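You operate a simulated robot arm through the tools that you are given. There is no shell and no other tool. Be economical: measure what you need, move in short steps, check, and stop when the job is done.

The job below is to be done with a simulated two-armed robot. You get a single attempt, and the scene is never put back.

JOB
Fetch the long collar and set it on the top of the tool table. Then take the check block and put it on top of the grease tin on the top of the white table. Then hold the stake foot on the top of the white table steady with one hand and flip the foot lever the other way with the other. Then take the medium sieve on the top of the white table and put it away on the top of the soil lab bench. Then count the wheel chocks on the top of the white table, then put as many of the mask cartons from the top of the white table on the top of the tool table. Then put the pink box of spacers on the top of the white table away on the upper board of the parts shelf. Then take the blue sand tub on the top of the white table and put it away on the top of the tool table. Do these in the order given. Set down upright: mask carton, pink box of spacers.
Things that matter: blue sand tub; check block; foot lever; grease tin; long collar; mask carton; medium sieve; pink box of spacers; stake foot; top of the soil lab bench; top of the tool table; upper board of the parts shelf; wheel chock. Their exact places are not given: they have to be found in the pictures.

It is judged by the outcome, as a careful person would: the job done as asked, and still so three seconds after it is handed in. It fails if anything else is knocked over, pushed out of place, dropped, spilled or broken.

ROBOT AND FRAMES
Two 7-joint arms with fingered hands on one trunk, on a base that drives. Base frame: it is fixed to the floor where the robot stands at the start and does not move with it; the origin is under the middle of the robot, x ahead of it, y to its left, z up; the surface under the hand at the start is at about z = 820. Units: mm, degrees, N and s.
The left shoulder is at the start at [20, 208, 1348], the right one opposite. Places, roughly: blue sand tub (11x16x11 cm) [800, -800, 900]; check block [1000, 0, 750]; foot lever [800, 400, 900]; grease tin [750, -250, 750]; long collar [750, -250, 750]; mask carton [500, -1000, 750]; medium sieve [500, 500, 750]; pink box of spacers [500, -750, 750]; stake foot (18x9x11 cm) [800, 500, 800]; top of the soil lab bench [-8100, 7000, 900]; top of the tool table [-1100, -2900, 800]; upper board of the parts shelf [-10900, 7100, 1200]; wheel chock (6x12x6 cm) [900, 300, 800]. Payload 5 kg a hand.
The TCP of each hand is the grasp point between the finger pads, 48 mm short of the fingertips. In the tool frame z runs along the fingers and y along their closing line. Largest opening 160 mm; the body of the gripper starts 56 mm behind the TCP. The gripper is a hand of 4 fingers: y runs from the thumb to the fingers, the wrist lies at [-26, -142, -252] in the tool frame, and closing takes about 1.5 s.
Orientation is told as [roll, pitch, yaw] about the base's x, y, z axes, in that order, counted from this pose: with the fingers straight down and the wrist toward the robot, the tool's x, y and z point along [0, 1, 0], [1, 0, 0] and [0, 0, -1] of the base frame.

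CONTROLS
- The arms move only by the tool move_arm. It takes "left_targets", "right_targets" or both (then of equal length, played together; a hand with none holds still); each is a list of rows, each a list of 7 numbers: the turn, a rotation vector about the base's x, y, z in units of 180 degrees (1.0 is 180 degrees), then the shift along the base's x, y, z in units of 150 mm (1.0 is 150 mm), then the opening in per cent of the stroke, from 0 (shut) to 100 (fully open). In form: [[rx, ry, rz, dx, dy, dz, hand], ...]. A call has 1 to 20 rows; each row is the pose to reach, as a shift and turn from the pose commanded when the call began. A call with a number of a shift or a turn outside -1 to 1 is refused whole. Each row takes 0.2 s and may step no farther than 50 mm and 8.6 degrees from the row before; otherwise, or with a gripper value out of range, the whole call is refused. A pose out of reach is approached as far as the arm can. The call stops where the force on the tool passes 40 N (or 10 N more than at its start, if that is more) or the arm is blocked; 0.2 s more then pass. The fingers move at their own pace (about 108 mm/s each) and stop on an object; they squeeze with about 27 N. The grip force told is the motor's: it shows also when the fingers shut on nothing. Time passes only in rows, and 0.2 s behind the last, so rows that repeat a pose let the fingers close. The reply holds the time, the measured pose of the TCP, the force on the tool along the base axes, the opening and the grip force, in the units named above and with some noise, with the torque about the TCP (base axes, N m) and any sound that the robot's microphone picked up.
- Cameras (640 x 400 px; columns grow to the right, rows downward): "scene" is now at [92.2, -12.3, 1530.2]; the picture's right is [-0.16, -0.99, -0.00], its down [-0.64, 0.11, -0.76] and it looks along [0.75, -0.13, -0.65] (base axes); focal length 256 px, centre (320, 200). "left" rides on the left gripper at [-87, -133, -189] in its tool frame; the picture's right is [-0.83, -0.26, 0.49], its down [0.51, -0.71, 0.49] and it looks along [0.22, 0.66, 0.72] (tool axes); focal length 238 px, centre (320, 200). "right" rides on the right gripper at [87, -133, -189] in its tool frame; the picture's right is [-0.83, 0.26, -0.49], its down [-0.51, -0.71, 0.49] and it looks along [-0.22, 0.66, 0.72] (tool axes); focal length 238 px, centre (320, 200).
- capture(camera): a new picture of that camera. It takes no simulated time.
- slide_trunk(by): slides the trunk up (or, below 0, down) by that many mm; the arms and the scene camera ride with it, the base frame stays. It gives what a move gives, with no picture.
- drive_base(legs): drives the robot by 1 to 6 legs, each [ahead, left, turn to the left] in mm, mm and degrees, along the robot's own axes; the way and the turn of a leg run together, so that a leg with both is an arc; at most 1500 mm and 180 degrees a leg. The arms and the cameras ride along, it lands a little off, and it stops where it bumps. It gives what a move gives.
- preshape(shape, hand): the hand has 4 fingers and takes this shape, open, in about a second: jaw (thumb against the fingers, like two jaws); tri (thumb and two fingers); tip (a fingertip pinch); poke (one finger out to press); point (the index stretched); flat (the hand flat); cup (the hand cupped); fist (a fist). The gripper value then closes the fingers along that shape, each until it touches; the sizes above hold for jaw. It gives what a move gives, with no picture.
- pan_tilt(pan, tilt): turns the head with the scene camera to pan (to the left, within 86 degrees either way) and tilt (down, from -29 to 69), counted from straight ahead of the robot. It gives what a move gives.
- point_at(camera, pixels): there is no depth. For up to 12 entries [column, row, z] of the newest picture of that camera ("zoom" is the newest enlarged one), the place [x, y] in the base frame at which the ray of that pixel passes the height z, good to about 3 mm. It takes no simulated time.
- inspect(camera, box): a new picture of the part [left, top, right, bottom] of that camera's present view, enlarged. It takes no simulated time.
- job_done(): hands the job in; it is judged then, once.

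Work in short steps. Measure before you move; look again where a grasp or a placing could have gone wrong, and mend it. You have 145 turns and 190 pictures in all, those below and enlarged ones among them. Open the grippers and draw the arms clear of the work before you hand the job in, unless the task says otherwise.

The tools are called as name(argument=value, ...) on one line, values as JSON. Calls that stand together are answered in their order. move_arm: Moves the arms, as the interface text tells. Its arguments: {"type":"object","properties":{"left_targets":{"type":"array","items":{"type":"array","items":{"type":"number"}}},"right_targets":{"type":"array","items":{"type":"array","items":{"type":"number"}}}},"required":[]} The other tools are called the same way: slide_trunk (by) slides the trunk up or down; preshape (shape, hand) gives the hand a shape; drive_base (legs) drives the base; pan_tilt (pan, tilt) turns the head that bears the scene camera; capture (camera) takes a picture; point_at (camera, pixels) gives the place at which the rays of pixels pass given heights; inspect (camera, box) takes an enlarged picture of a part of a camera's view; job_done () hands the job in.

At the start:

```text
time: 0.0
left_tcp_pos: [598.4, 56.0, 1131.3]
left_tool_rot: [0.0, 0.1, 0.0]
left_wrist_force: [0.7, 0.2, -0.5]
left_moment: [-0.01, -0.02, 0.0]
left_finger_gap: 159.6
left_grip_force: 0.1
left_shape: jaw
right_tcp_pos: [573.8, -492.5, 1190.7]
right_tool_rot: [0.0, 0.0, 0.0]
right_wrist_force: [0.1, 0.2, -0.3]
right_moment: [-0.02, 0.04, 0.01]
right_finger_gap: 159.6
right_grip_force: 0.1
right_shape: jaw
trunk travel left (down, up): [-350.0, 340.0]
robot x, y, heading: [-4.9, 0.4, -0.1]
head pan, tilt: [-9.5, 40.2]
```

scene: 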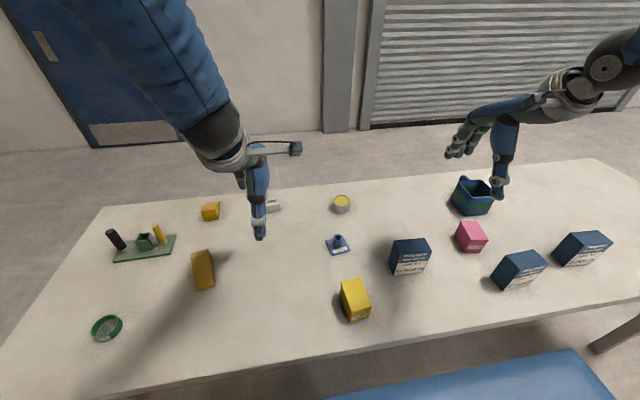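
right: 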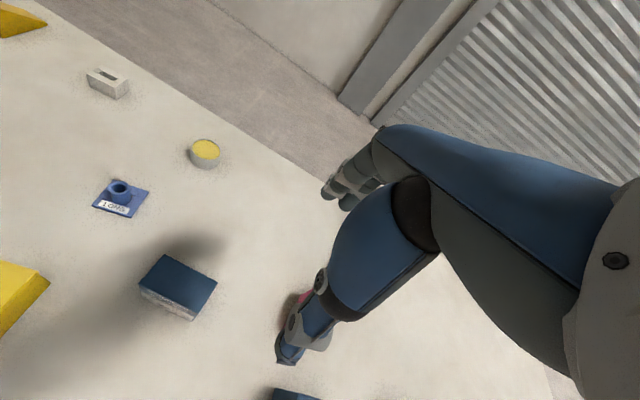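
left: 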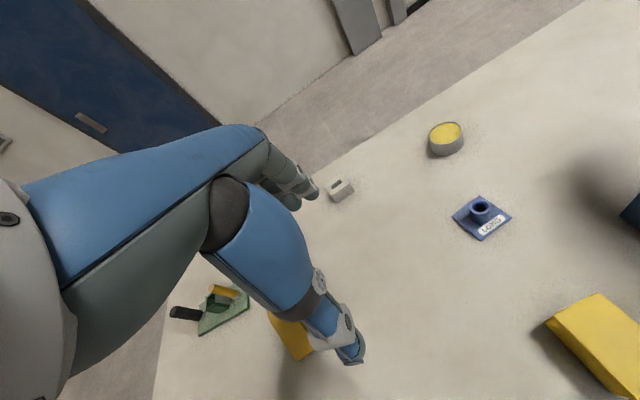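

I see the white table with the blue LONG collar near (338,244), the tin near (341,203) and the yellow blocks. I'll zoom in on these to measure.

inspect(camera="scene", box=[180, 180, 400, 320])

inspect(camera="scene", box=[70, 180, 290, 350])

inspect(camera="scene", box=[380, 160, 640, 320])

point_at(camera="scene", pixels=[[338, 252, 820], [338, 240, 850], [341, 208, 820], [273, 208, 820], [355, 300, 850], [203, 270, 850], [211, 211, 850], [107, 328, 820], [145, 250, 820], [472, 240, 850], [472, 200, 900], [410, 258, 850]])

```text
2.86 times, centred on (290, 250) of scene
```

zoom: 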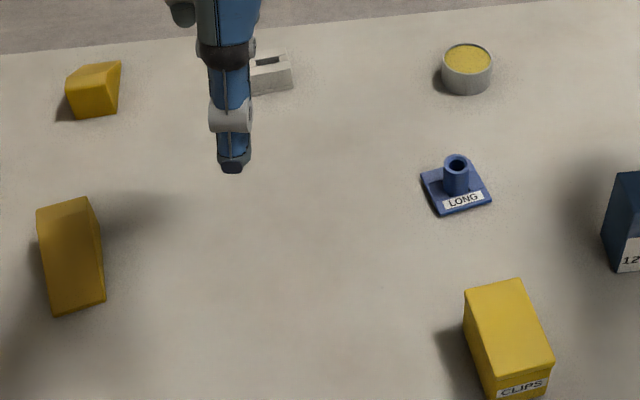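

```text
2.35 times, centred on (180, 265) of scene
```

zoom: 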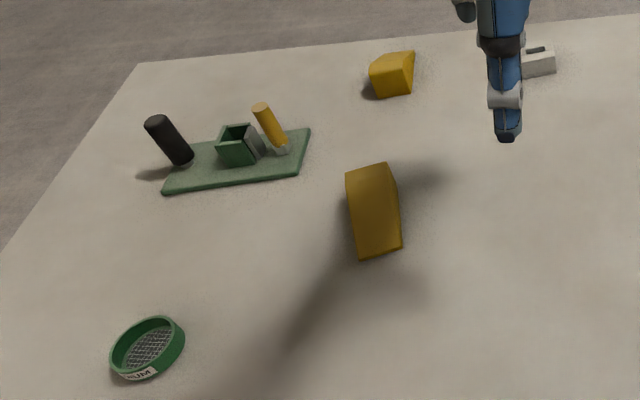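

```text
2.46 times, centred on (510, 240) of scene
```

zoom: 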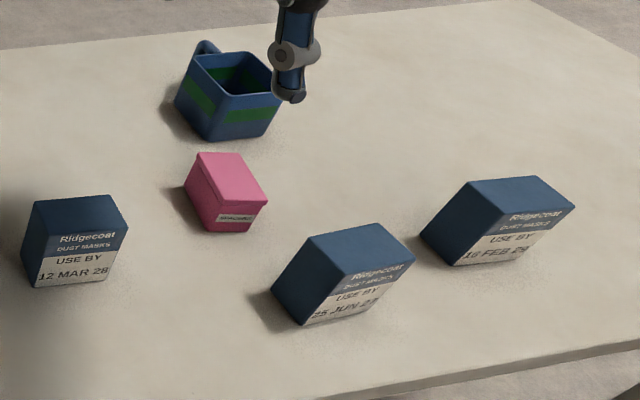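

```text
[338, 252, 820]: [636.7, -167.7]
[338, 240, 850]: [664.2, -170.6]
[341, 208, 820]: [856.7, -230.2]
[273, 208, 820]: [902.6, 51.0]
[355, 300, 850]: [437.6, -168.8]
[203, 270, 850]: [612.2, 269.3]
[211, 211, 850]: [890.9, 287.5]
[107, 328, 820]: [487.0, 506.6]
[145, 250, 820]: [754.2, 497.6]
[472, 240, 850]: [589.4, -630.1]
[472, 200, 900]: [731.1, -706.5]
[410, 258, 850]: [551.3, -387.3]
```

I see two chocks, three cartons, and "Clips" as a separate yellow box. I'll triangulate the collar and the table height from the right and left cameras.

point_at(camera="scene", pixels=[[337, 235, 820], [337, 235, 850], [337, 235, 870], [341, 212, 820], [341, 212, 800], [341, 197, 860]])

point_at(camera="right", pixels=[[120, 187, 820], [120, 187, 850], [120, 187, 870], [205, 167, 820], [205, 167, 800], [205, 149, 860]])

point_at(camera="left", pixels=[[481, 205, 820], [481, 205, 850], [481, 205, 870], [446, 155, 820], [446, 155, 800], [446, 132, 860]])

inspect(camera="left", box=[400, 100, 560, 260])

inspect(camera="right", box=[60, 40, 260, 240])

```text
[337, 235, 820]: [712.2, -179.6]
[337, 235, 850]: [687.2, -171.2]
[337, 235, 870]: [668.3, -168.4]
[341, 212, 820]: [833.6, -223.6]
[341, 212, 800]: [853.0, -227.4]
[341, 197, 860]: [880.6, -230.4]
```

```text
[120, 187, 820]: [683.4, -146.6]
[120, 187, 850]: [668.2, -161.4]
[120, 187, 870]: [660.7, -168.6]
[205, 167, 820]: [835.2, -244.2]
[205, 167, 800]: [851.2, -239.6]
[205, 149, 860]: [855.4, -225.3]
```

```text
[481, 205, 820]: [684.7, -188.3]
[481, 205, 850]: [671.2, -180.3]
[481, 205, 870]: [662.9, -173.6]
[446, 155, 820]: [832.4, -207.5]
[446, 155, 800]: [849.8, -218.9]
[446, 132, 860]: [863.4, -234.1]
```

```text
2.50 times, centred on (480, 180) of left
```

zoom: 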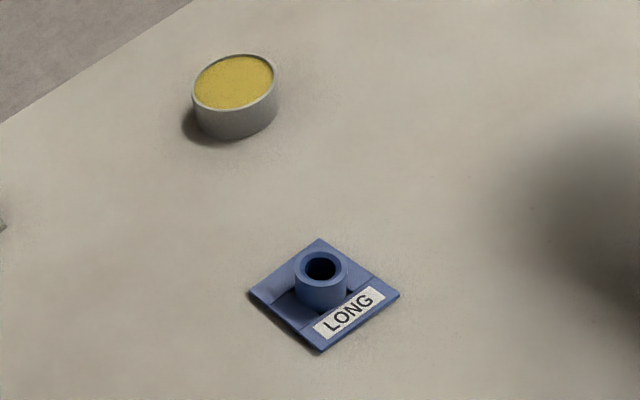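

```text
2.00 times, centred on (160, 140) of right
```

zoom: 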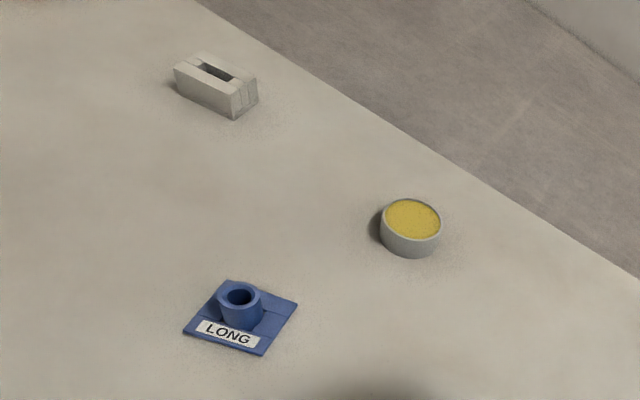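

The collar top is at about (660,-169,873). Next I'll look around the robot for floor obstacles and the other stations before moving.

pan_tilt(pan=-86, tilt=30)

capture(camera="scene")

pan_tilt(pan=86, tilt=15)

capture(camera="scene")

pan_tilt(pan=0, tilt=69)

capture(camera="scene")

```text
time: 1.5
left_tcp_pos: [597.8, 53.7, 1131.2]
left_tool_rot: [-0.1, 0.1, -0.1]
left_wrist_force: [0.5, 0.2, 0.7]
left_moment: [-0.01, 0.01, -0.01]
left_finger_gap: 159.7
left_grip_force: 0.0
left_shape: jaw
right_tcp_pos: [574.3, -493.2, 1191.4]
right_tool_rot: [0.0, 0.1, 0.0]
right_wrist_force: [-0.5, -0.3, -1.0]
right_moment: [0.03, 0.03, 0.02]
right_finger_gap: 159.6
right_grip_force: 0.0
right_shape: jaw
trunk travel left (down, up): [-350.0, 340.0]
robot x, y, heading: [0.4, -0.3, 0.0]
head pan, tilt: [-85.9, 30.0]
```

```text
181 pictures are left
```

scene: 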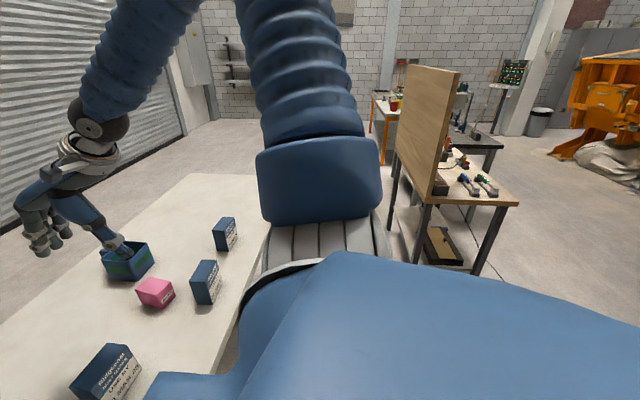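

```text
time: 4.1
left_tcp_pos: [595.8, 54.3, 1131.2]
left_tool_rot: [0.0, 0.0, 0.0]
left_wrist_force: [0.6, 0.4, -1.5]
left_moment: [0.0, 0.01, 0.01]
left_finger_gap: 159.7
left_grip_force: 0.0
left_shape: jaw
right_tcp_pos: [573.3, -493.3, 1190.9]
right_tool_rot: [0.0, 0.0, 0.0]
right_wrist_force: [0.6, 0.4, -0.4]
right_moment: [0.0, -0.02, 0.03]
right_finger_gap: 159.4
right_grip_force: 0.0
right_shape: jaw
trunk travel left (down, up): [-350.0, 340.0]
robot x, y, heading: [1.2, -1.2, 0.1]
head pan, tilt: [85.9, 15.0]
```

```text
180 pictures are left
```

scene: 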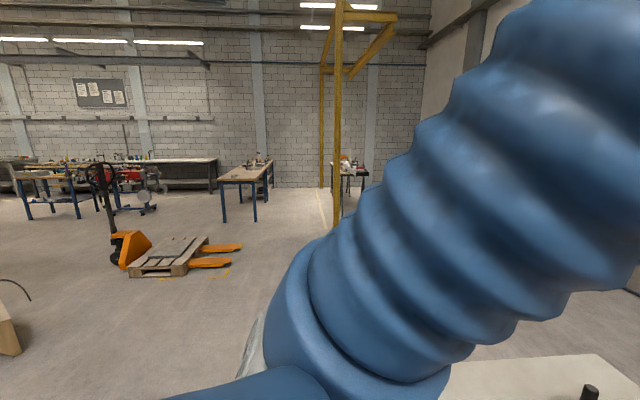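

```text
time: 5.7
left_tcp_pos: [596.9, 55.6, 1131.5]
left_tool_rot: [0.0, 0.0, 0.0]
left_wrist_force: [-0.5, 0.4, 0.2]
left_moment: [0.02, -0.02, -0.03]
left_finger_gap: 159.8
left_grip_force: 0.1
left_shape: jaw
right_tcp_pos: [573.6, -492.1, 1191.2]
right_tool_rot: [-0.1, 0.0, 0.0]
right_wrist_force: [0.3, -1.3, -0.3]
right_moment: [0.01, -0.01, -0.03]
right_finger_gap: 159.7
right_grip_force: 0.1
right_shape: jaw
trunk travel left (down, up): [-350.0, 340.0]
robot x, y, heading: [-0.6, -1.4, -0.0]
head pan, tilt: [0.0, 68.8]
```

```text
179 pictures are left
```

scene: 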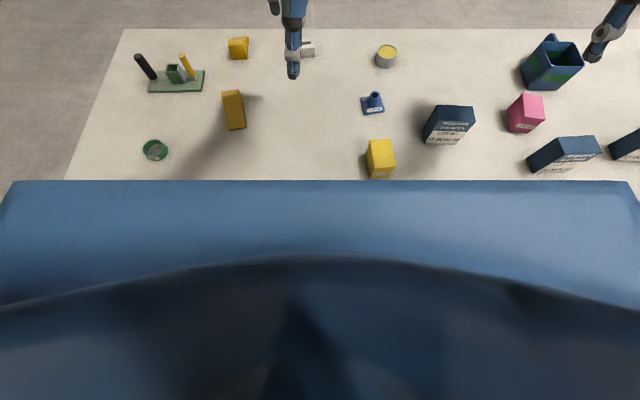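

The blue mass is the robot's own body and the floor behind is clear. I'll drive 323 mm left, putting the right hand in line with the collar, and move the right hand ahead and down and the left hand up.

drive_base(legs=[[0, 323, 0]])

move_arm(right_targets=[[0, 0, 0, 0.15, 0, -0.25, 100], [0, 0, 0, 0.3, 0, -0.5, 100], [0, 0, 0, 0.45, 0, -0.75, 100], [0, 0, 0, 0.57, 0, -1, 100], [0, 0, 0, 0.57, 0, -1, 100]], left_targets=[[0, 0, 0, 0, 0, 0.25, 100], [0, 0, 0, 0, 0, 0.5, 100], [0, 0, 0, 0, 0, 0.75, 100], [0, 0, 0, 0, 0, 1, 100], [0, 0, 0, 0, 0, 1, 100]])

pan_tilt(pan=-10, tilt=50)

capture(camera="right")

capture(camera="scene")

```text
time: 7.8
left_tcp_pos: [597.3, 376.3, 1132.3]
left_tool_rot: [0.1, 0.0, -0.1]
left_wrist_force: [-0.3, 0.2, 0.0]
left_moment: [-0.08, -0.01, 0.02]
left_finger_gap: 159.7
left_grip_force: 0.1
left_shape: jaw
right_tcp_pos: [573.2, -171.6, 1192.1]
right_tool_rot: [0.0, -0.1, -0.1]
right_wrist_force: [-0.6, 1.5, -1.1]
right_moment: [-0.06, 0.01, -0.02]
right_finger_gap: 159.7
right_grip_force: 0.0
right_shape: jaw
trunk travel left (down, up): [-350.0, 340.0]
robot x, y, heading: [0.1, 321.5, 0.1]
head pan, tilt: [0.0, 68.8]
```

```text
time: 9.0
left_tcp_pos: [595.2, 375.8, 1284.1]
left_tool_rot: [0.2, 0.1, -0.2]
left_wrist_force: [-0.5, -0.7, 0.4]
left_moment: [0.1, -0.1, 0.01]
left_finger_gap: 160.0
left_grip_force: 0.1
left_shape: jaw
left hand out of reach, approached as far as the arm can: row 1
right_tcp_pos: [658.8, -172.7, 1040.4]
right_tool_rot: [0.1, -0.1, -0.2]
right_wrist_force: [-0.8, 0.1, -0.5]
right_moment: [0.05, -0.11, -0.03]
right_finger_gap: 159.8
right_grip_force: 0.0
right_shape: jaw
trunk travel left (down, up): [-350.0, 340.0]
robot x, y, heading: [0.6, 321.5, -0.0]
head pan, tilt: [0.0, 68.8]
```

```text
time: 9.8
left_tcp_pos: [595.9, 377.0, 1282.4]
left_tool_rot: [0.1, 0.1, -0.1]
left_wrist_force: [-0.2, -0.4, 1.2]
left_moment: [-0.02, -0.05, 0.01]
left_finger_gap: 159.8
left_grip_force: 0.1
left_shape: jaw
right_tcp_pos: [659.4, -172.1, 1040.3]
right_tool_rot: [0.1, 0.0, 0.0]
right_wrist_force: [0.4, -0.4, 0.7]
right_moment: [-0.01, -0.01, -0.02]
right_finger_gap: 159.7
right_grip_force: 0.1
right_shape: jaw
trunk travel left (down, up): [-350.0, 340.0]
robot x, y, heading: [1.1, 319.4, -0.1]
head pan, tilt: [-10.0, 50.0]
```

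```text
178 pictures are left
```

right: 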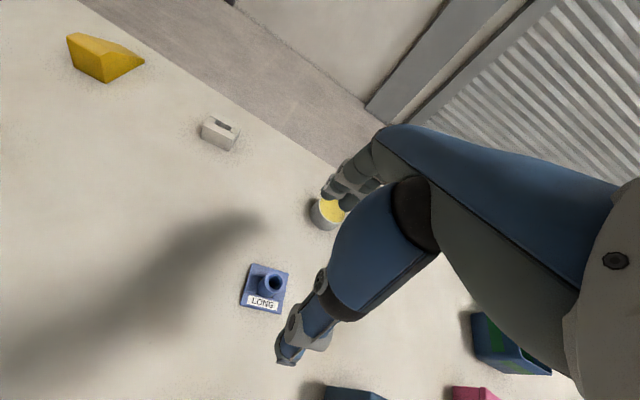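

```text
177 pictures are left
```

scene: 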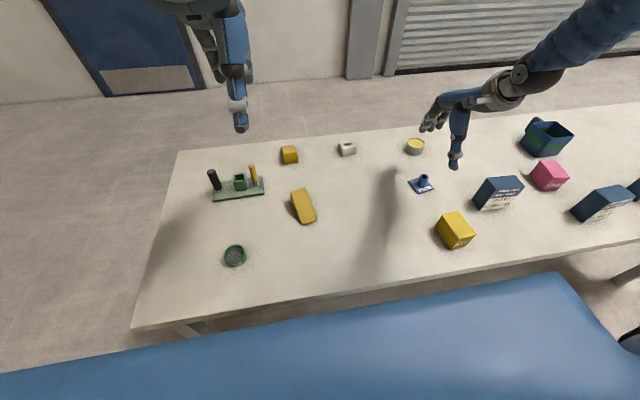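

The collar top is at (271,281) in the right camera. I'll zoom in there and compare its position with the hand.

inspect(camera="right", box=[220, 250, 310, 330])

point_at(camera="right", pixels=[[272, 282, 870], [272, 282, 880], [272, 282, 860]])

inspect(camera="scene", box=[390, 160, 460, 210])

point_at(camera="scene", pixels=[[424, 176, 870], [424, 176, 880], [424, 176, 860]])

```text
5.00 times, centred on (265, 290) of right
```

zoom: 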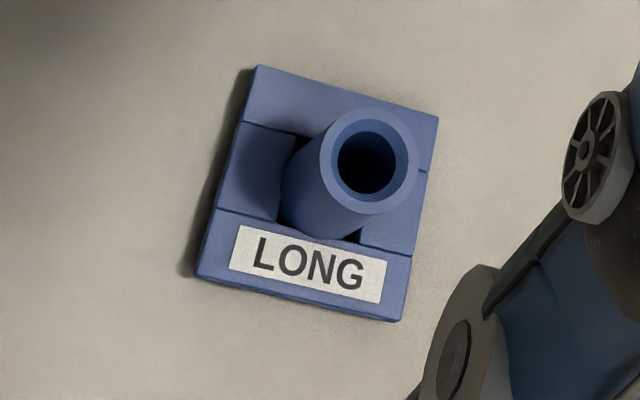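

```text
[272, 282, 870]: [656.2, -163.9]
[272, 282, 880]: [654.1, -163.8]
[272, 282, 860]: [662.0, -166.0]
```

```text
8.00 times, centred on (425, 185) of scene
```

zoom: 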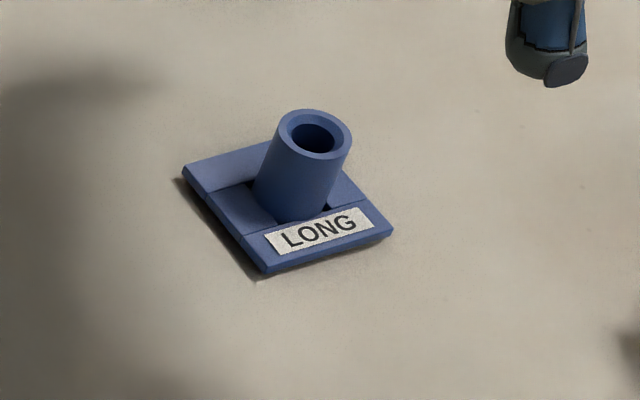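

```text
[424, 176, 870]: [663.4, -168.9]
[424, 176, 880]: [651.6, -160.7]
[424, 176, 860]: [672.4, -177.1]
```

The collar is a loose tube standing in a holder plate, with its top centre at about (656,-166,875). I'll align the hand, lower the trunk 150 and close on the tube.

move_arm(right_targets=[[0, 0, 0, -0.02, 0.04, 0, 60], [0, 0, 0, -0.02, 0.04, 0, 60], [0, 0, 0, -0.02, 0.04, 0, 60]])

slide_trunk(by=-150)

capture(camera="right")

capture(camera="scene")

```text
time: 10.7
left_tcp_pos: [597.0, 377.0, 1283.1]
left_tool_rot: [0.0, 0.0, 0.0]
left_wrist_force: [-0.9, 0.0, -0.1]
left_moment: [-0.03, -0.01, -0.02]
left_finger_gap: 159.6
left_grip_force: 0.1
left_shape: jaw
right_tcp_pos: [655.8, -165.6, 1041.1]
right_tool_rot: [-0.1, 0.0, -0.1]
right_wrist_force: [1.0, -0.1, -0.3]
right_moment: [-0.01, 0.01, 0.02]
right_finger_gap: 96.7
right_grip_force: 0.0
right_shape: jaw
trunk travel left (down, up): [-350.0, 340.0]
robot x, y, heading: [1.2, 324.3, -0.0]
head pan, tilt: [-10.0, 50.0]
```

```text
time: 12.4
left_tcp_pos: [597.5, 377.3, 1133.1]
left_tool_rot: [0.0, 0.1, 0.0]
left_wrist_force: [-0.1, 0.5, 0.7]
left_moment: [-0.01, -0.04, -0.01]
left_finger_gap: 160.1
left_grip_force: 0.0
left_shape: jaw
right_tcp_pos: [657.6, -166.5, 892.1]
right_tool_rot: [0.0, -0.1, 0.0]
right_wrist_force: [0.0, -0.5, -0.1]
right_moment: [-0.01, 0.0, 0.01]
right_finger_gap: 96.2
right_grip_force: 0.0
right_shape: jaw
trunk travel left (down, up): [-200.0, 490.0]
robot x, y, heading: [-2.5, 326.2, -0.1]
head pan, tilt: [-10.0, 50.0]
```

```text
174 pictures are left
```

right: 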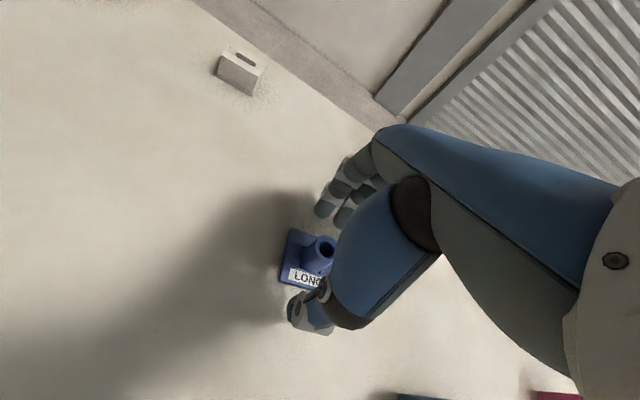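

```text
173 pictures are left
```

scene: 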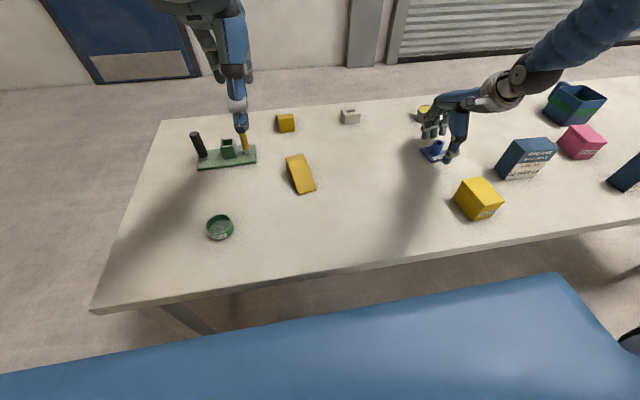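

The tube top at (324,245) matches where it should sit between the fingers. I'll close the right hand.

move_arm(right_targets=[[0, 0, 0, 0, 0, -0.03, 30], [0, 0, 0, 0, 0, -0.03, 0], [0, 0, 0, 0, 0, -0.03, 0], [0, 0, 0, 0, 0, -0.03, 0], [0, 0, 0, 0, 0, -0.03, 0], [0, 0, 0, 0, 0, -0.03, 0], [0, 0, 0, 0, 0, -0.03, 0]])

inspect(camera="scene", box=[400, 90, 500, 180])

```text
time: 14.0
left_tcp_pos: [597.3, 377.4, 1133.6]
left_tool_rot: [-0.1, 0.0, 0.0]
left_wrist_force: [-0.7, 0.0, 1.0]
left_moment: [0.02, 0.01, -0.03]
left_finger_gap: 159.7
left_grip_force: 0.0
left_shape: jaw
right_tcp_pos: [658.3, -165.6, 887.1]
right_tool_rot: [0.1, 0.0, -0.1]
right_wrist_force: [0.3, 0.2, 0.0]
right_moment: [0.01, -0.05, 0.01]
right_finger_gap: 20.8
right_grip_force: 27.5
right_shape: jaw
trunk travel left (down, up): [-200.0, 490.0]
robot x, y, heading: [1.5, 326.1, -0.2]
head pan, tilt: [-10.0, 50.0]
```

```text
4.44 times, centred on (450, 135) of scene
```

zoom: 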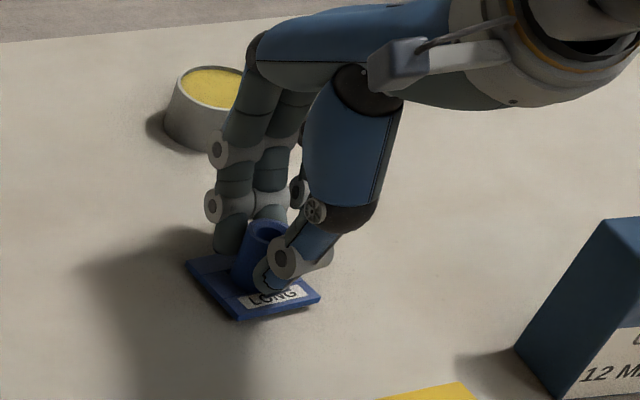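

The gap is 20.8 mm at 27.5 N with the tube between thumb and fingers. I'll lift with the trunk and check that only the tube comes up.

slide_trunk(by=160)

capture(camera="scene")

capture(camera="right")

```text
time: 15.8
left_tcp_pos: [597.2, 377.8, 1291.3]
left_tool_rot: [-0.1, 0.1, -0.1]
left_wrist_force: [-0.2, -0.3, -1.1]
left_moment: [-0.01, 0.02, 0.03]
left_finger_gap: 159.8
left_grip_force: 0.0
left_shape: jaw
right_tcp_pos: [657.2, -165.8, 1047.4]
right_tool_rot: [0.0, 0.1, -0.1]
right_wrist_force: [-0.4, 0.0, -0.9]
right_moment: [0.01, 0.01, -0.01]
right_finger_gap: 20.5
right_grip_force: 27.0
right_shape: jaw
trunk travel left (down, up): [-360.0, 330.0]
robot x, y, heading: [3.4, 324.4, -0.2]
head pan, tilt: [-10.0, 50.0]
```

```text
171 pictures are left
```

scene: 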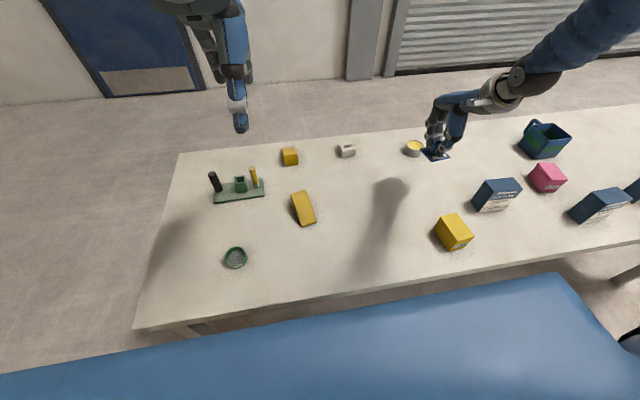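

```text
170 pictures are left
```

right: 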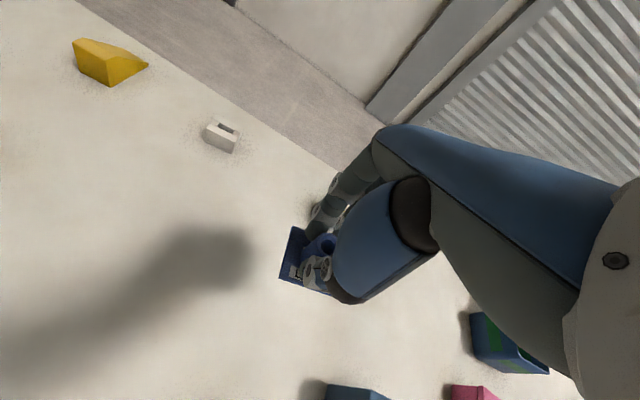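

The plate rose with the tube, so the flanged collar is one piece and is held well. I'll back off, turn right and approach the tool table part way to look.

drive_base(legs=[[-900, 0, 0], [0, 0, -90], [1200, 0, 0]])

pan_tilt(pan=0, tilt=30)

capture(camera="scene")

```text
time: 30.2
left_tcp_pos: [-862.8, -1486.5, 1292.1]
left_tool_rot: [0.0, -0.1, -90.1]
left_wrist_force: [0.0, 0.3, 0.0]
left_moment: [0.04, 0.03, 0.02]
left_finger_gap: 160.1
left_grip_force: 0.2
left_shape: jaw
right_tcp_pos: [-1405.4, -1548.4, 1047.3]
right_tool_rot: [0.0, 0.2, -90.2]
right_wrist_force: [0.3, -0.6, -0.6]
right_moment: [0.03, 0.02, 0.01]
right_finger_gap: 20.9
right_grip_force: 27.5
right_shape: jaw
trunk travel left (down, up): [-360.0, 330.0]
robot x, y, heading: [-919.0, -891.6, -90.1]
head pan, tilt: [-10.0, 50.0]
```

```text
time: 31.0
left_tcp_pos: [-863.1, -1487.0, 1292.6]
left_tool_rot: [0.0, 0.0, -90.1]
left_wrist_force: [1.2, 0.1, 0.0]
left_moment: [-0.01, 0.01, 0.0]
left_finger_gap: 159.8
left_grip_force: 0.2
left_shape: jaw
right_tcp_pos: [-1405.2, -1547.4, 1047.6]
right_tool_rot: [0.0, -0.1, -90.2]
right_wrist_force: [-0.3, -0.2, -1.0]
right_moment: [-0.05, 0.01, 0.01]
right_finger_gap: 20.6
right_grip_force: 26.5
right_shape: jaw
trunk travel left (down, up): [-360.0, 330.0]
robot x, y, heading: [-915.1, -889.3, -89.8]
head pan, tilt: [0.0, 30.0]
```

```text
169 pictures are left
```

scene: 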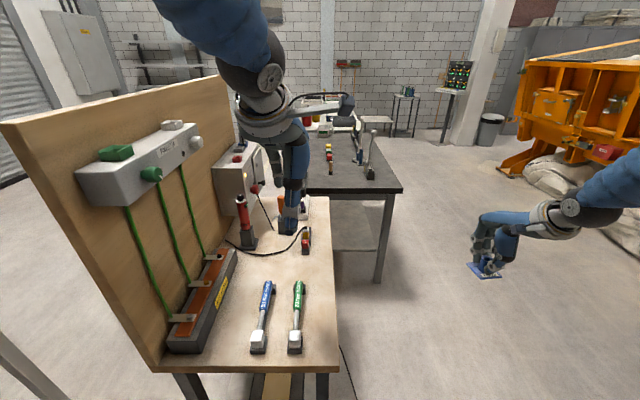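

Two tables are ahead: a wooden one with a backboard and a darker one behind it. I'll locate both against the given tool table position.

point_at(camera="scene", pixels=[[280, 340, 820], [337, 370, 820], [330, 200, 820], [160, 370, 820], [400, 192, 820], [360, 120, 820], [310, 190, 820], [365, 175, 820]])

inspect(camera="scene", box=[280, 90, 420, 220])

```text
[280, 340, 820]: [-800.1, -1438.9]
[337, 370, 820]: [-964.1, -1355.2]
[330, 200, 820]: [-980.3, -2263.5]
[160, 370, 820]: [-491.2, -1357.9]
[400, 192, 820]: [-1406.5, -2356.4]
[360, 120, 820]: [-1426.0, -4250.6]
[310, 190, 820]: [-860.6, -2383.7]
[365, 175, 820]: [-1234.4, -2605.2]
```

```text
3.08 times, centred on (350, 155) of scene
```

zoom: 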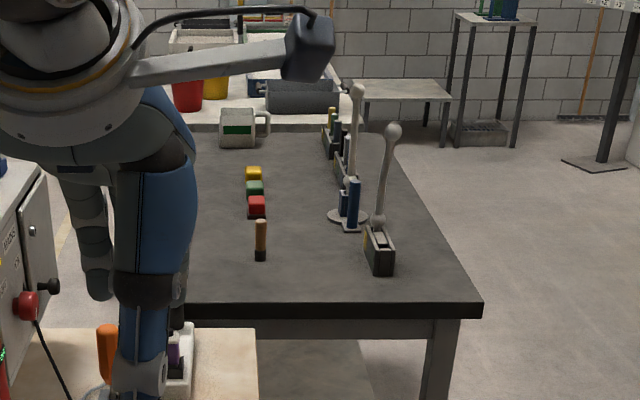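

The dark table behind spans x≥-1400 and y≤-2356, matching the tool table. I'll go round to its open side at about (-2200,-2550), face it and look.

drive_base(legs=[[0, -1280, 0], [1500, 0, 0], [180, 0, 0], [0, 0, 90]])

pan_tilt(pan=-5, tilt=35)

capture(camera="scene")

```text
time: 49.5
left_tcp_pos: [-1614.9, -2555.5, 1292.2]
left_tool_rot: [-0.1, 0.0, -1.5]
left_wrist_force: [0.2, -0.9, -0.3]
left_moment: [0.0, 0.03, -0.04]
left_finger_gap: 159.5
left_grip_force: 0.1
left_shape: jaw
right_tcp_pos: [-1568.3, -3100.4, 1045.6]
right_tool_rot: [0.0, 0.1, -1.4]
right_wrist_force: [0.4, 0.7, -0.3]
right_moment: [-0.03, -0.02, -0.02]
right_finger_gap: 20.5
right_grip_force: 27.1
right_shape: jaw
trunk travel left (down, up): [-360.0, 330.0]
robot x, y, heading: [-2213.0, -2598.6, -1.5]
head pan, tilt: [0.0, 30.0]
```

```text
time: 50.2
left_tcp_pos: [-1616.0, -2556.0, 1291.3]
left_tool_rot: [0.0, 0.0, -1.6]
left_wrist_force: [-0.6, -0.5, 0.4]
left_moment: [0.01, -0.03, 0.0]
left_finger_gap: 160.0
left_grip_force: 0.0
left_shape: jaw
right_tcp_pos: [-1569.8, -3100.5, 1046.5]
right_tool_rot: [0.0, 0.0, -1.5]
right_wrist_force: [0.0, 0.0, -0.2]
right_moment: [0.03, -0.04, 0.0]
right_finger_gap: 20.8
right_grip_force: 27.5
right_shape: jaw
trunk travel left (down, up): [-360.0, 330.0]
robot x, y, heading: [-2215.1, -2595.4, -1.6]
head pan, tilt: [-5.0, 35.0]
```

```text
167 pictures are left
```

scene: 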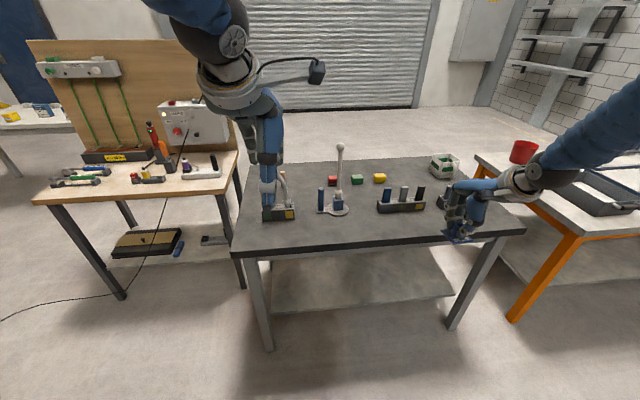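

I'll measure the table edges and the items on it to find free spots.

point_at(camera="scene", pixels=[[232, 252, 800], [525, 230, 800], [380, 242, 800], [280, 215, 800], [333, 212, 800], [400, 210, 800], [332, 182, 800], [380, 180, 800], [440, 170, 800], [450, 155, 800], [300, 160, 800], [470, 215, 800]])

inspect(camera="scene", box=[220, 130, 540, 270])

capture(camera="right")

```text
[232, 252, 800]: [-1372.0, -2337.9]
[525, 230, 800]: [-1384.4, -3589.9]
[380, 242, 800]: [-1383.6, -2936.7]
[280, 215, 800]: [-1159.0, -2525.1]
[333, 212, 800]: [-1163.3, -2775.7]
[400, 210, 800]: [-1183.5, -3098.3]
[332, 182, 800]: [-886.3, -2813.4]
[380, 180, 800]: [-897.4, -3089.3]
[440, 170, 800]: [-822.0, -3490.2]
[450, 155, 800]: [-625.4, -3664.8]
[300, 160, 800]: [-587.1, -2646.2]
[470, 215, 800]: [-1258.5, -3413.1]
```

```text
2.00 times, centred on (380, 200) of scene
```

zoom: 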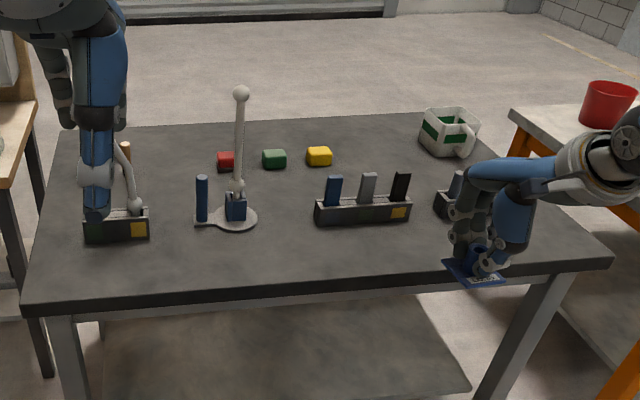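

```text
165 pictures are left
```

right: 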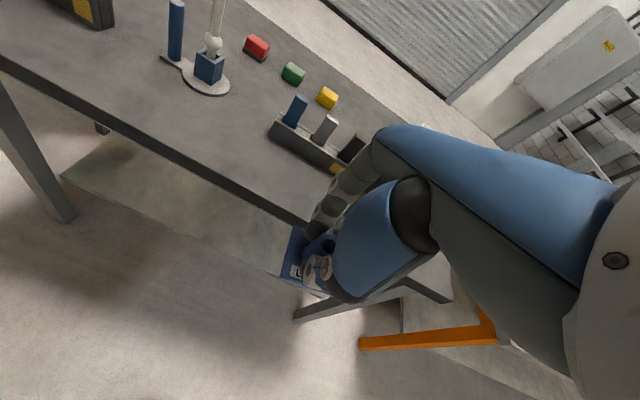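

The front strip (x from -1383 to about -1190) is free. I'll put the collar near (-1310,-3050), so first I square up and drive in with it held high.

drive_base(legs=[[0, 0, 1.6], [245, 32, 0]])

capture(camera="scene")

capture(camera="right")

```text
time: 52.3
left_tcp_pos: [-1375.2, -2509.5, 1293.5]
left_tool_rot: [0.0, 0.2, -0.1]
left_wrist_force: [0.5, 0.2, 0.6]
left_moment: [-0.01, 0.07, -0.03]
left_finger_gap: 160.2
left_grip_force: 0.0
left_shape: jaw
right_tcp_pos: [-1313.6, -3052.4, 1046.7]
right_tool_rot: [0.0, 0.0, -0.1]
right_wrist_force: [0.2, 0.3, 0.6]
right_moment: [0.02, -0.01, -0.01]
right_finger_gap: 20.5
right_grip_force: 27.2
right_shape: jaw
trunk travel left (down, up): [-360.0, 330.0]
robot x, y, heading: [-1969.3, -2566.8, -0.1]
head pan, tilt: [-5.0, 35.0]
```

```text
164 pictures are left
```

scene: 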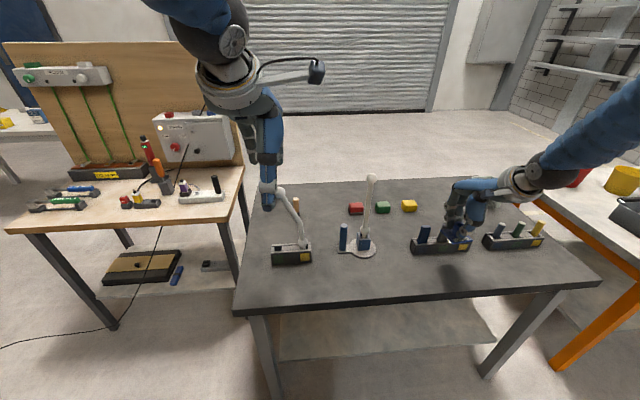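

```text
163 pictures are left
```

right: 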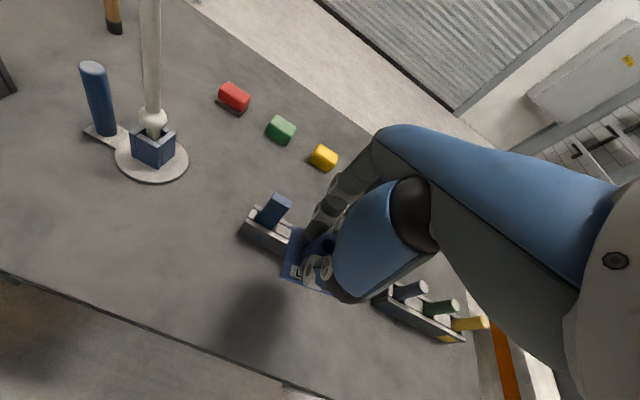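

The tool block is close to the collar in this view. I'll measure its front edge, and the table's, more accurately.

point_at(camera="scene", pixels=[[411, 254, 800], [470, 251, 800], [411, 297, 800], [360, 257, 800], [293, 264, 800], [411, 254, 830], [411, 297, 830], [343, 250, 800], [484, 248, 800]])

point_at(camera="right", pixels=[[240, 235, 800], [120, 318, 800], [240, 235, 830], [150, 183, 800]])

inspect(camera="scene", box=[380, 160, 560, 300])

```text
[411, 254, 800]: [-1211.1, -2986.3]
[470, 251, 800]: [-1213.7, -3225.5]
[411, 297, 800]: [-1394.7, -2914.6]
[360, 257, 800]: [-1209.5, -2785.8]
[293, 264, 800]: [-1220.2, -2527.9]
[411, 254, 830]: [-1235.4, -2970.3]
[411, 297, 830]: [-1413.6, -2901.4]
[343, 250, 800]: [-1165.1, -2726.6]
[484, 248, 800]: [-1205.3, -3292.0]
```

```text
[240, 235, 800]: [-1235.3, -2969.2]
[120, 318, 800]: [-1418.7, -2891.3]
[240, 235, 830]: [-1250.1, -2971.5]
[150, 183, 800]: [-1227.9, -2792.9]
```

```text
2.86 times, centred on (470, 230) of scene
```

zoom: 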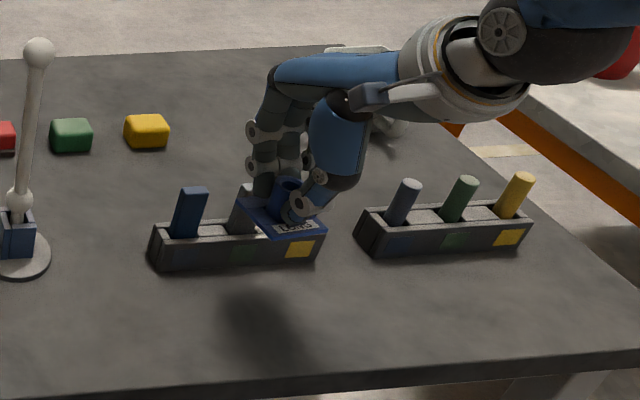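

I'll shift the collar to x≈-1335 to stay clear of the block, then lower it by arm.

move_arm(right_targets=[[0, 0, 0, -0.14, 0, -0.2, 0], [0, 0, 0, -0.14, 0, -0.4, 0], [0, 0, 0, -0.14, 0, -0.6, 0], [0, 0, 0, -0.14, 0, -0.8, 0], [0, 0, 0, -0.14, 0, -0.93, 0], [0, 0, 0, -0.14, 0, -1, 0]])

capture(camera="scene")

inspect(camera="scene", box=[380, 180, 540, 310])

```text
time: 53.6
left_tcp_pos: [-1377.5, -2509.5, 1292.7]
left_tool_rot: [-0.1, 0.0, -0.2]
left_wrist_force: [0.8, -1.0, -0.5]
left_moment: [0.02, 0.01, -0.03]
left_finger_gap: 160.1
left_grip_force: 0.0
left_shape: jaw
right_tcp_pos: [-1332.7, -3052.7, 914.1]
right_tool_rot: [0.0, -0.6, -0.2]
right_wrist_force: [-11.1, 2.6, 24.5]
right_moment: [0.13, 0.43, 0.1]
right_finger_gap: 22.0
right_grip_force: 26.7
right_shape: jaw
trunk travel left (down, up): [-360.0, 330.0]
robot x, y, heading: [-1966.8, -2564.1, -0.1]
head pan, tilt: [-5.0, 35.0]
stopped in row 6 (right hand): the force on the tool passed its limit at 46 N (the readings are from after the stop); the commanded pose is now the measured one
```

```text
161 pictures are left
```

scene: 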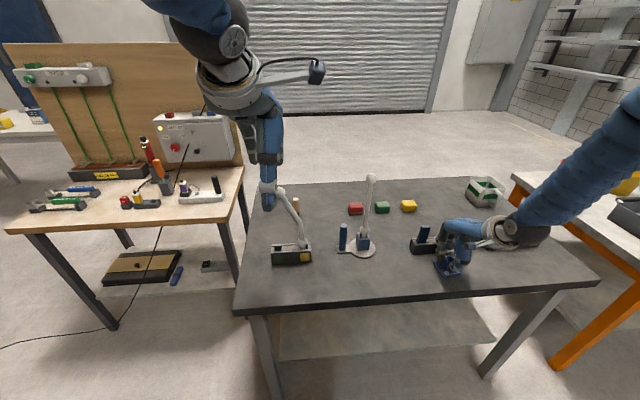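

```text
3.08 times, centred on (460, 245) of scene
```

zoom: 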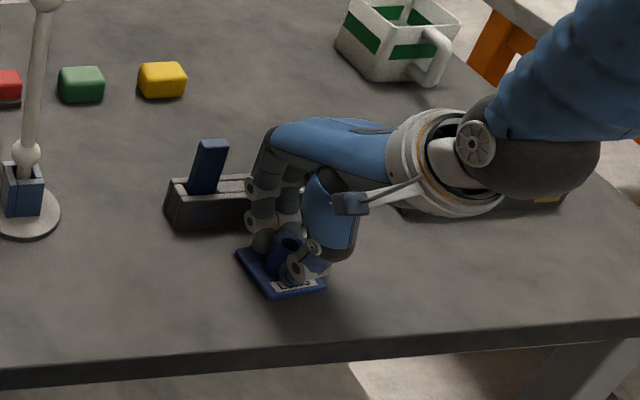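

Contact came at TCP z=914, so the table top is at about 845 and the collar sits flat. I'll release just enough, then raise straight up.

move_arm(right_targets=[[0, 0, 0, 0, 0, 0, 10], [0, 0, 0, 0, 0, 0, 30], [0, 0, 0, 0, 0, 0, 35], [0, 0, 0, 0, 0, 0, 35], [0, 0, 0, 0, 0, 0, 35]])

inspect(camera="scene", box=[380, 180, 540, 310])

```text
time: 54.8
left_tcp_pos: [-1376.1, -2510.1, 1293.3]
left_tool_rot: [0.0, 0.0, -0.2]
left_wrist_force: [-0.6, 0.5, 0.5]
left_moment: [0.04, 0.0, -0.01]
left_finger_gap: 159.7
left_grip_force: 0.0
left_shape: jaw
right_tcp_pos: [-1334.3, -3053.0, 912.4]
right_tool_rot: [0.0, -0.4, -0.2]
right_wrist_force: [-16.8, -0.8, 2.8]
right_moment: [-0.1, 0.07, -0.44]
right_finger_gap: 52.8
right_grip_force: 0.0
right_shape: jaw
trunk travel left (down, up): [-360.0, 330.0]
robot x, y, heading: [-1969.3, -2562.7, -0.1]
head pan, tilt: [-5.0, 35.0]
```

```text
3.08 times, centred on (460, 245) of scene
```

zoom: 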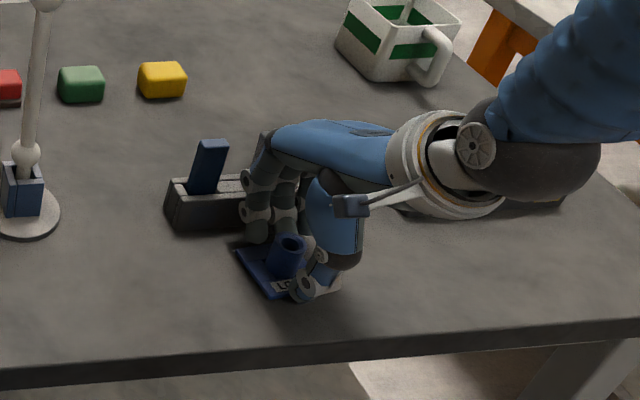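

There's a 17 N sideways push: the finger backs are touching the block behind. I'll narrow the opening a little, shift 6 mm back, then rise.

move_arm(right_targets=[[0, 0, 0, -0.04, 0, 0, 28], [0, 0, 0, -0.04, 0, 0, 28], [0, 0, 0, -0.04, 0, 0.1, 28], [0, 0, 0, -0.04, 0, 0.3, 28], [0, 0, 0, -0.04, 0, 0.5, 28], [0, 0, 0, -0.04, 0, 0.75, 28], [0, 0, 0, -0.04, 0, 1, 28]])

inspect(camera="scene", box=[380, 180, 540, 310])

```text
time: 56.4
left_tcp_pos: [-1374.8, -2509.1, 1292.3]
left_tool_rot: [0.0, -0.1, -0.2]
left_wrist_force: [-0.3, -0.8, 0.7]
left_moment: [-0.04, -0.07, -0.01]
left_finger_gap: 159.6
left_grip_force: 0.0
left_shape: jaw
right_tcp_pos: [-1339.2, -3051.0, 1061.9]
right_tool_rot: [-0.1, -0.4, -0.2]
right_wrist_force: [-1.2, 0.3, -1.0]
right_moment: [-0.04, -0.11, -0.04]
right_finger_gap: 45.2
right_grip_force: 0.0
right_shape: jaw
trunk travel left (down, up): [-360.0, 330.0]
robot x, y, heading: [-1966.9, -2564.2, -0.1]
head pan, tilt: [-5.0, 35.0]
```

```text
3.08 times, centred on (460, 245) of scene
```

zoom: 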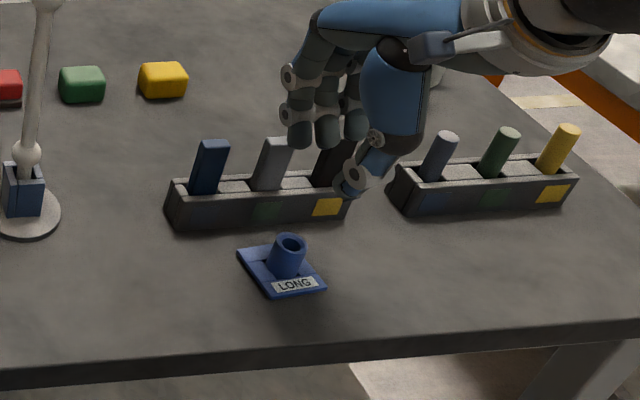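

The collar stands well on the tool table, and the block beside it hasn't moved. Before driving back I'll look left along the return lane.

drive_base(legs=[[-250, 0, 0]])

pan_tilt(pan=80, tilt=25)

capture(camera="scene")

```text
time: 58.2
left_tcp_pos: [-1624.4, -2508.7, 1293.9]
left_tool_rot: [0.0, 0.0, -0.1]
left_wrist_force: [-1.5, 0.1, 0.4]
left_moment: [0.01, -0.06, 0.01]
left_finger_gap: 159.9
left_grip_force: 0.0
left_shape: jaw
right_tcp_pos: [-1584.1, -3050.0, 1060.5]
right_tool_rot: [-0.1, -0.4, -0.1]
right_wrist_force: [-1.4, -0.3, 0.1]
right_moment: [-0.02, -0.07, 0.0]
right_finger_gap: 45.2
right_grip_force: 0.1
right_shape: jaw
trunk travel left (down, up): [-360.0, 330.0]
robot x, y, heading: [-2217.8, -2559.6, 0.1]
head pan, tilt: [-5.0, 35.0]
```

```text
time: 59.8
left_tcp_pos: [-1624.1, -2507.3, 1292.4]
left_tool_rot: [-0.1, 0.0, 0.1]
left_wrist_force: [-0.3, 0.1, 1.3]
left_moment: [0.02, 0.01, 0.0]
left_finger_gap: 160.0
left_grip_force: 0.0
left_shape: jaw
right_tcp_pos: [-1584.3, -3050.6, 1061.2]
right_tool_rot: [0.0, -0.4, 0.1]
right_wrist_force: [-0.4, 0.0, -0.1]
right_moment: [0.03, -0.03, 0.04]
right_finger_gap: 45.2
right_grip_force: 0.0
right_shape: jaw
trunk travel left (down, up): [-360.0, 330.0]
robot x, y, heading: [-2214.8, -2565.9, 0.1]
head pan, tilt: [80.0, 25.0]
```

```text
157 pictures are left
```

scene: 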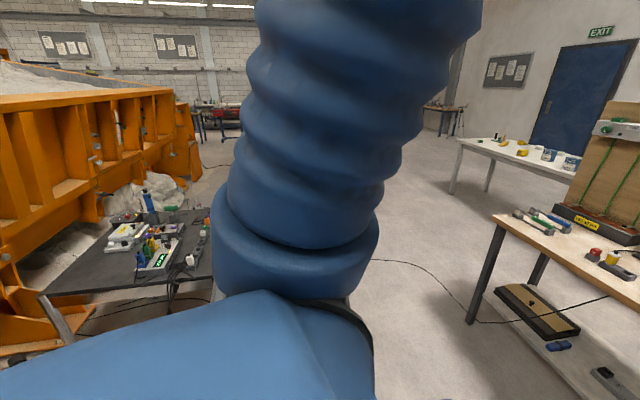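

A black table stands to the left of the lane. I'll measure its nearest corner before driving.

point_at(camera="scene", pixels=[[50, 290, 800], [210, 280, 800], [210, 215, 800], [100, 215, 800], [470, 320, 0], [490, 215, 820], [450, 190, 0], [380, 260, 0]])

```text
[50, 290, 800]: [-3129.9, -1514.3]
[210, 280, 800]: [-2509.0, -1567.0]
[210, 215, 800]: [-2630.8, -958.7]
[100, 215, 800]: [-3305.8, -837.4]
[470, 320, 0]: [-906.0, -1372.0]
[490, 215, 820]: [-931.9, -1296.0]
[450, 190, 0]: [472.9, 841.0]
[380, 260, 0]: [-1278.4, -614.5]
```

The table reaches to about x=-2500. I'll return heading +y along x≈-1870, then turn and come up to the white table at about (-10,-60).

drive_base(legs=[[0, 0, 90], [0, -350, 0], [1500, 0, 0], [1005, 0, 0], [0, 0, -90], [1500, 0, 0]])

pan_tilt(pan=0, tilt=40)

capture(camera="scene")

```text
time: 88.6
left_tcp_pos: [275.1, -54.4, 1292.3]
left_tool_rot: [0.1, 0.0, -0.2]
left_wrist_force: [-0.8, -0.7, -0.5]
left_moment: [0.0, 0.02, 0.02]
left_finger_gap: 160.0
left_grip_force: 0.1
left_shape: jaw
right_tcp_pos: [314.5, -596.0, 1061.6]
right_tool_rot: [0.0, -0.4, -0.2]
right_wrist_force: [-0.5, -0.5, -0.9]
right_moment: [0.01, 0.01, 0.0]
right_finger_gap: 45.1
right_grip_force: 0.1
right_shape: jaw
trunk travel left (down, up): [-360.0, 330.0]
robot x, y, heading: [-323.6, -112.9, -0.3]
head pan, tilt: [80.0, 25.0]
```

```text
time: 90.1
left_tcp_pos: [274.4, -54.6, 1293.0]
left_tool_rot: [0.0, -0.1, -0.1]
left_wrist_force: [0.8, -0.3, -0.1]
left_moment: [0.03, 0.03, -0.02]
left_finger_gap: 159.7
left_grip_force: 0.0
left_shape: jaw
right_tcp_pos: [312.6, -596.0, 1061.3]
right_tool_rot: [0.0, -0.4, -0.1]
right_wrist_force: [-0.5, -0.1, -0.3]
right_moment: [0.01, 0.0, 0.02]
right_finger_gap: 45.3
right_grip_force: 0.2
right_shape: jaw
trunk travel left (down, up): [-360.0, 330.0]
robot x, y, heading: [-323.2, -104.2, -0.0]
head pan, tilt: [0.0, 40.0]
```

```text
156 pictures are left
```

scene: 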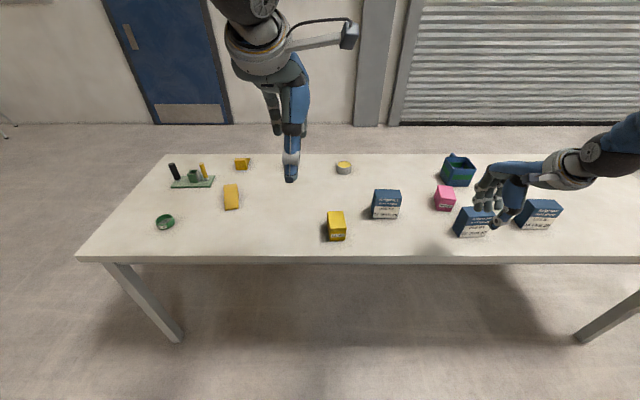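

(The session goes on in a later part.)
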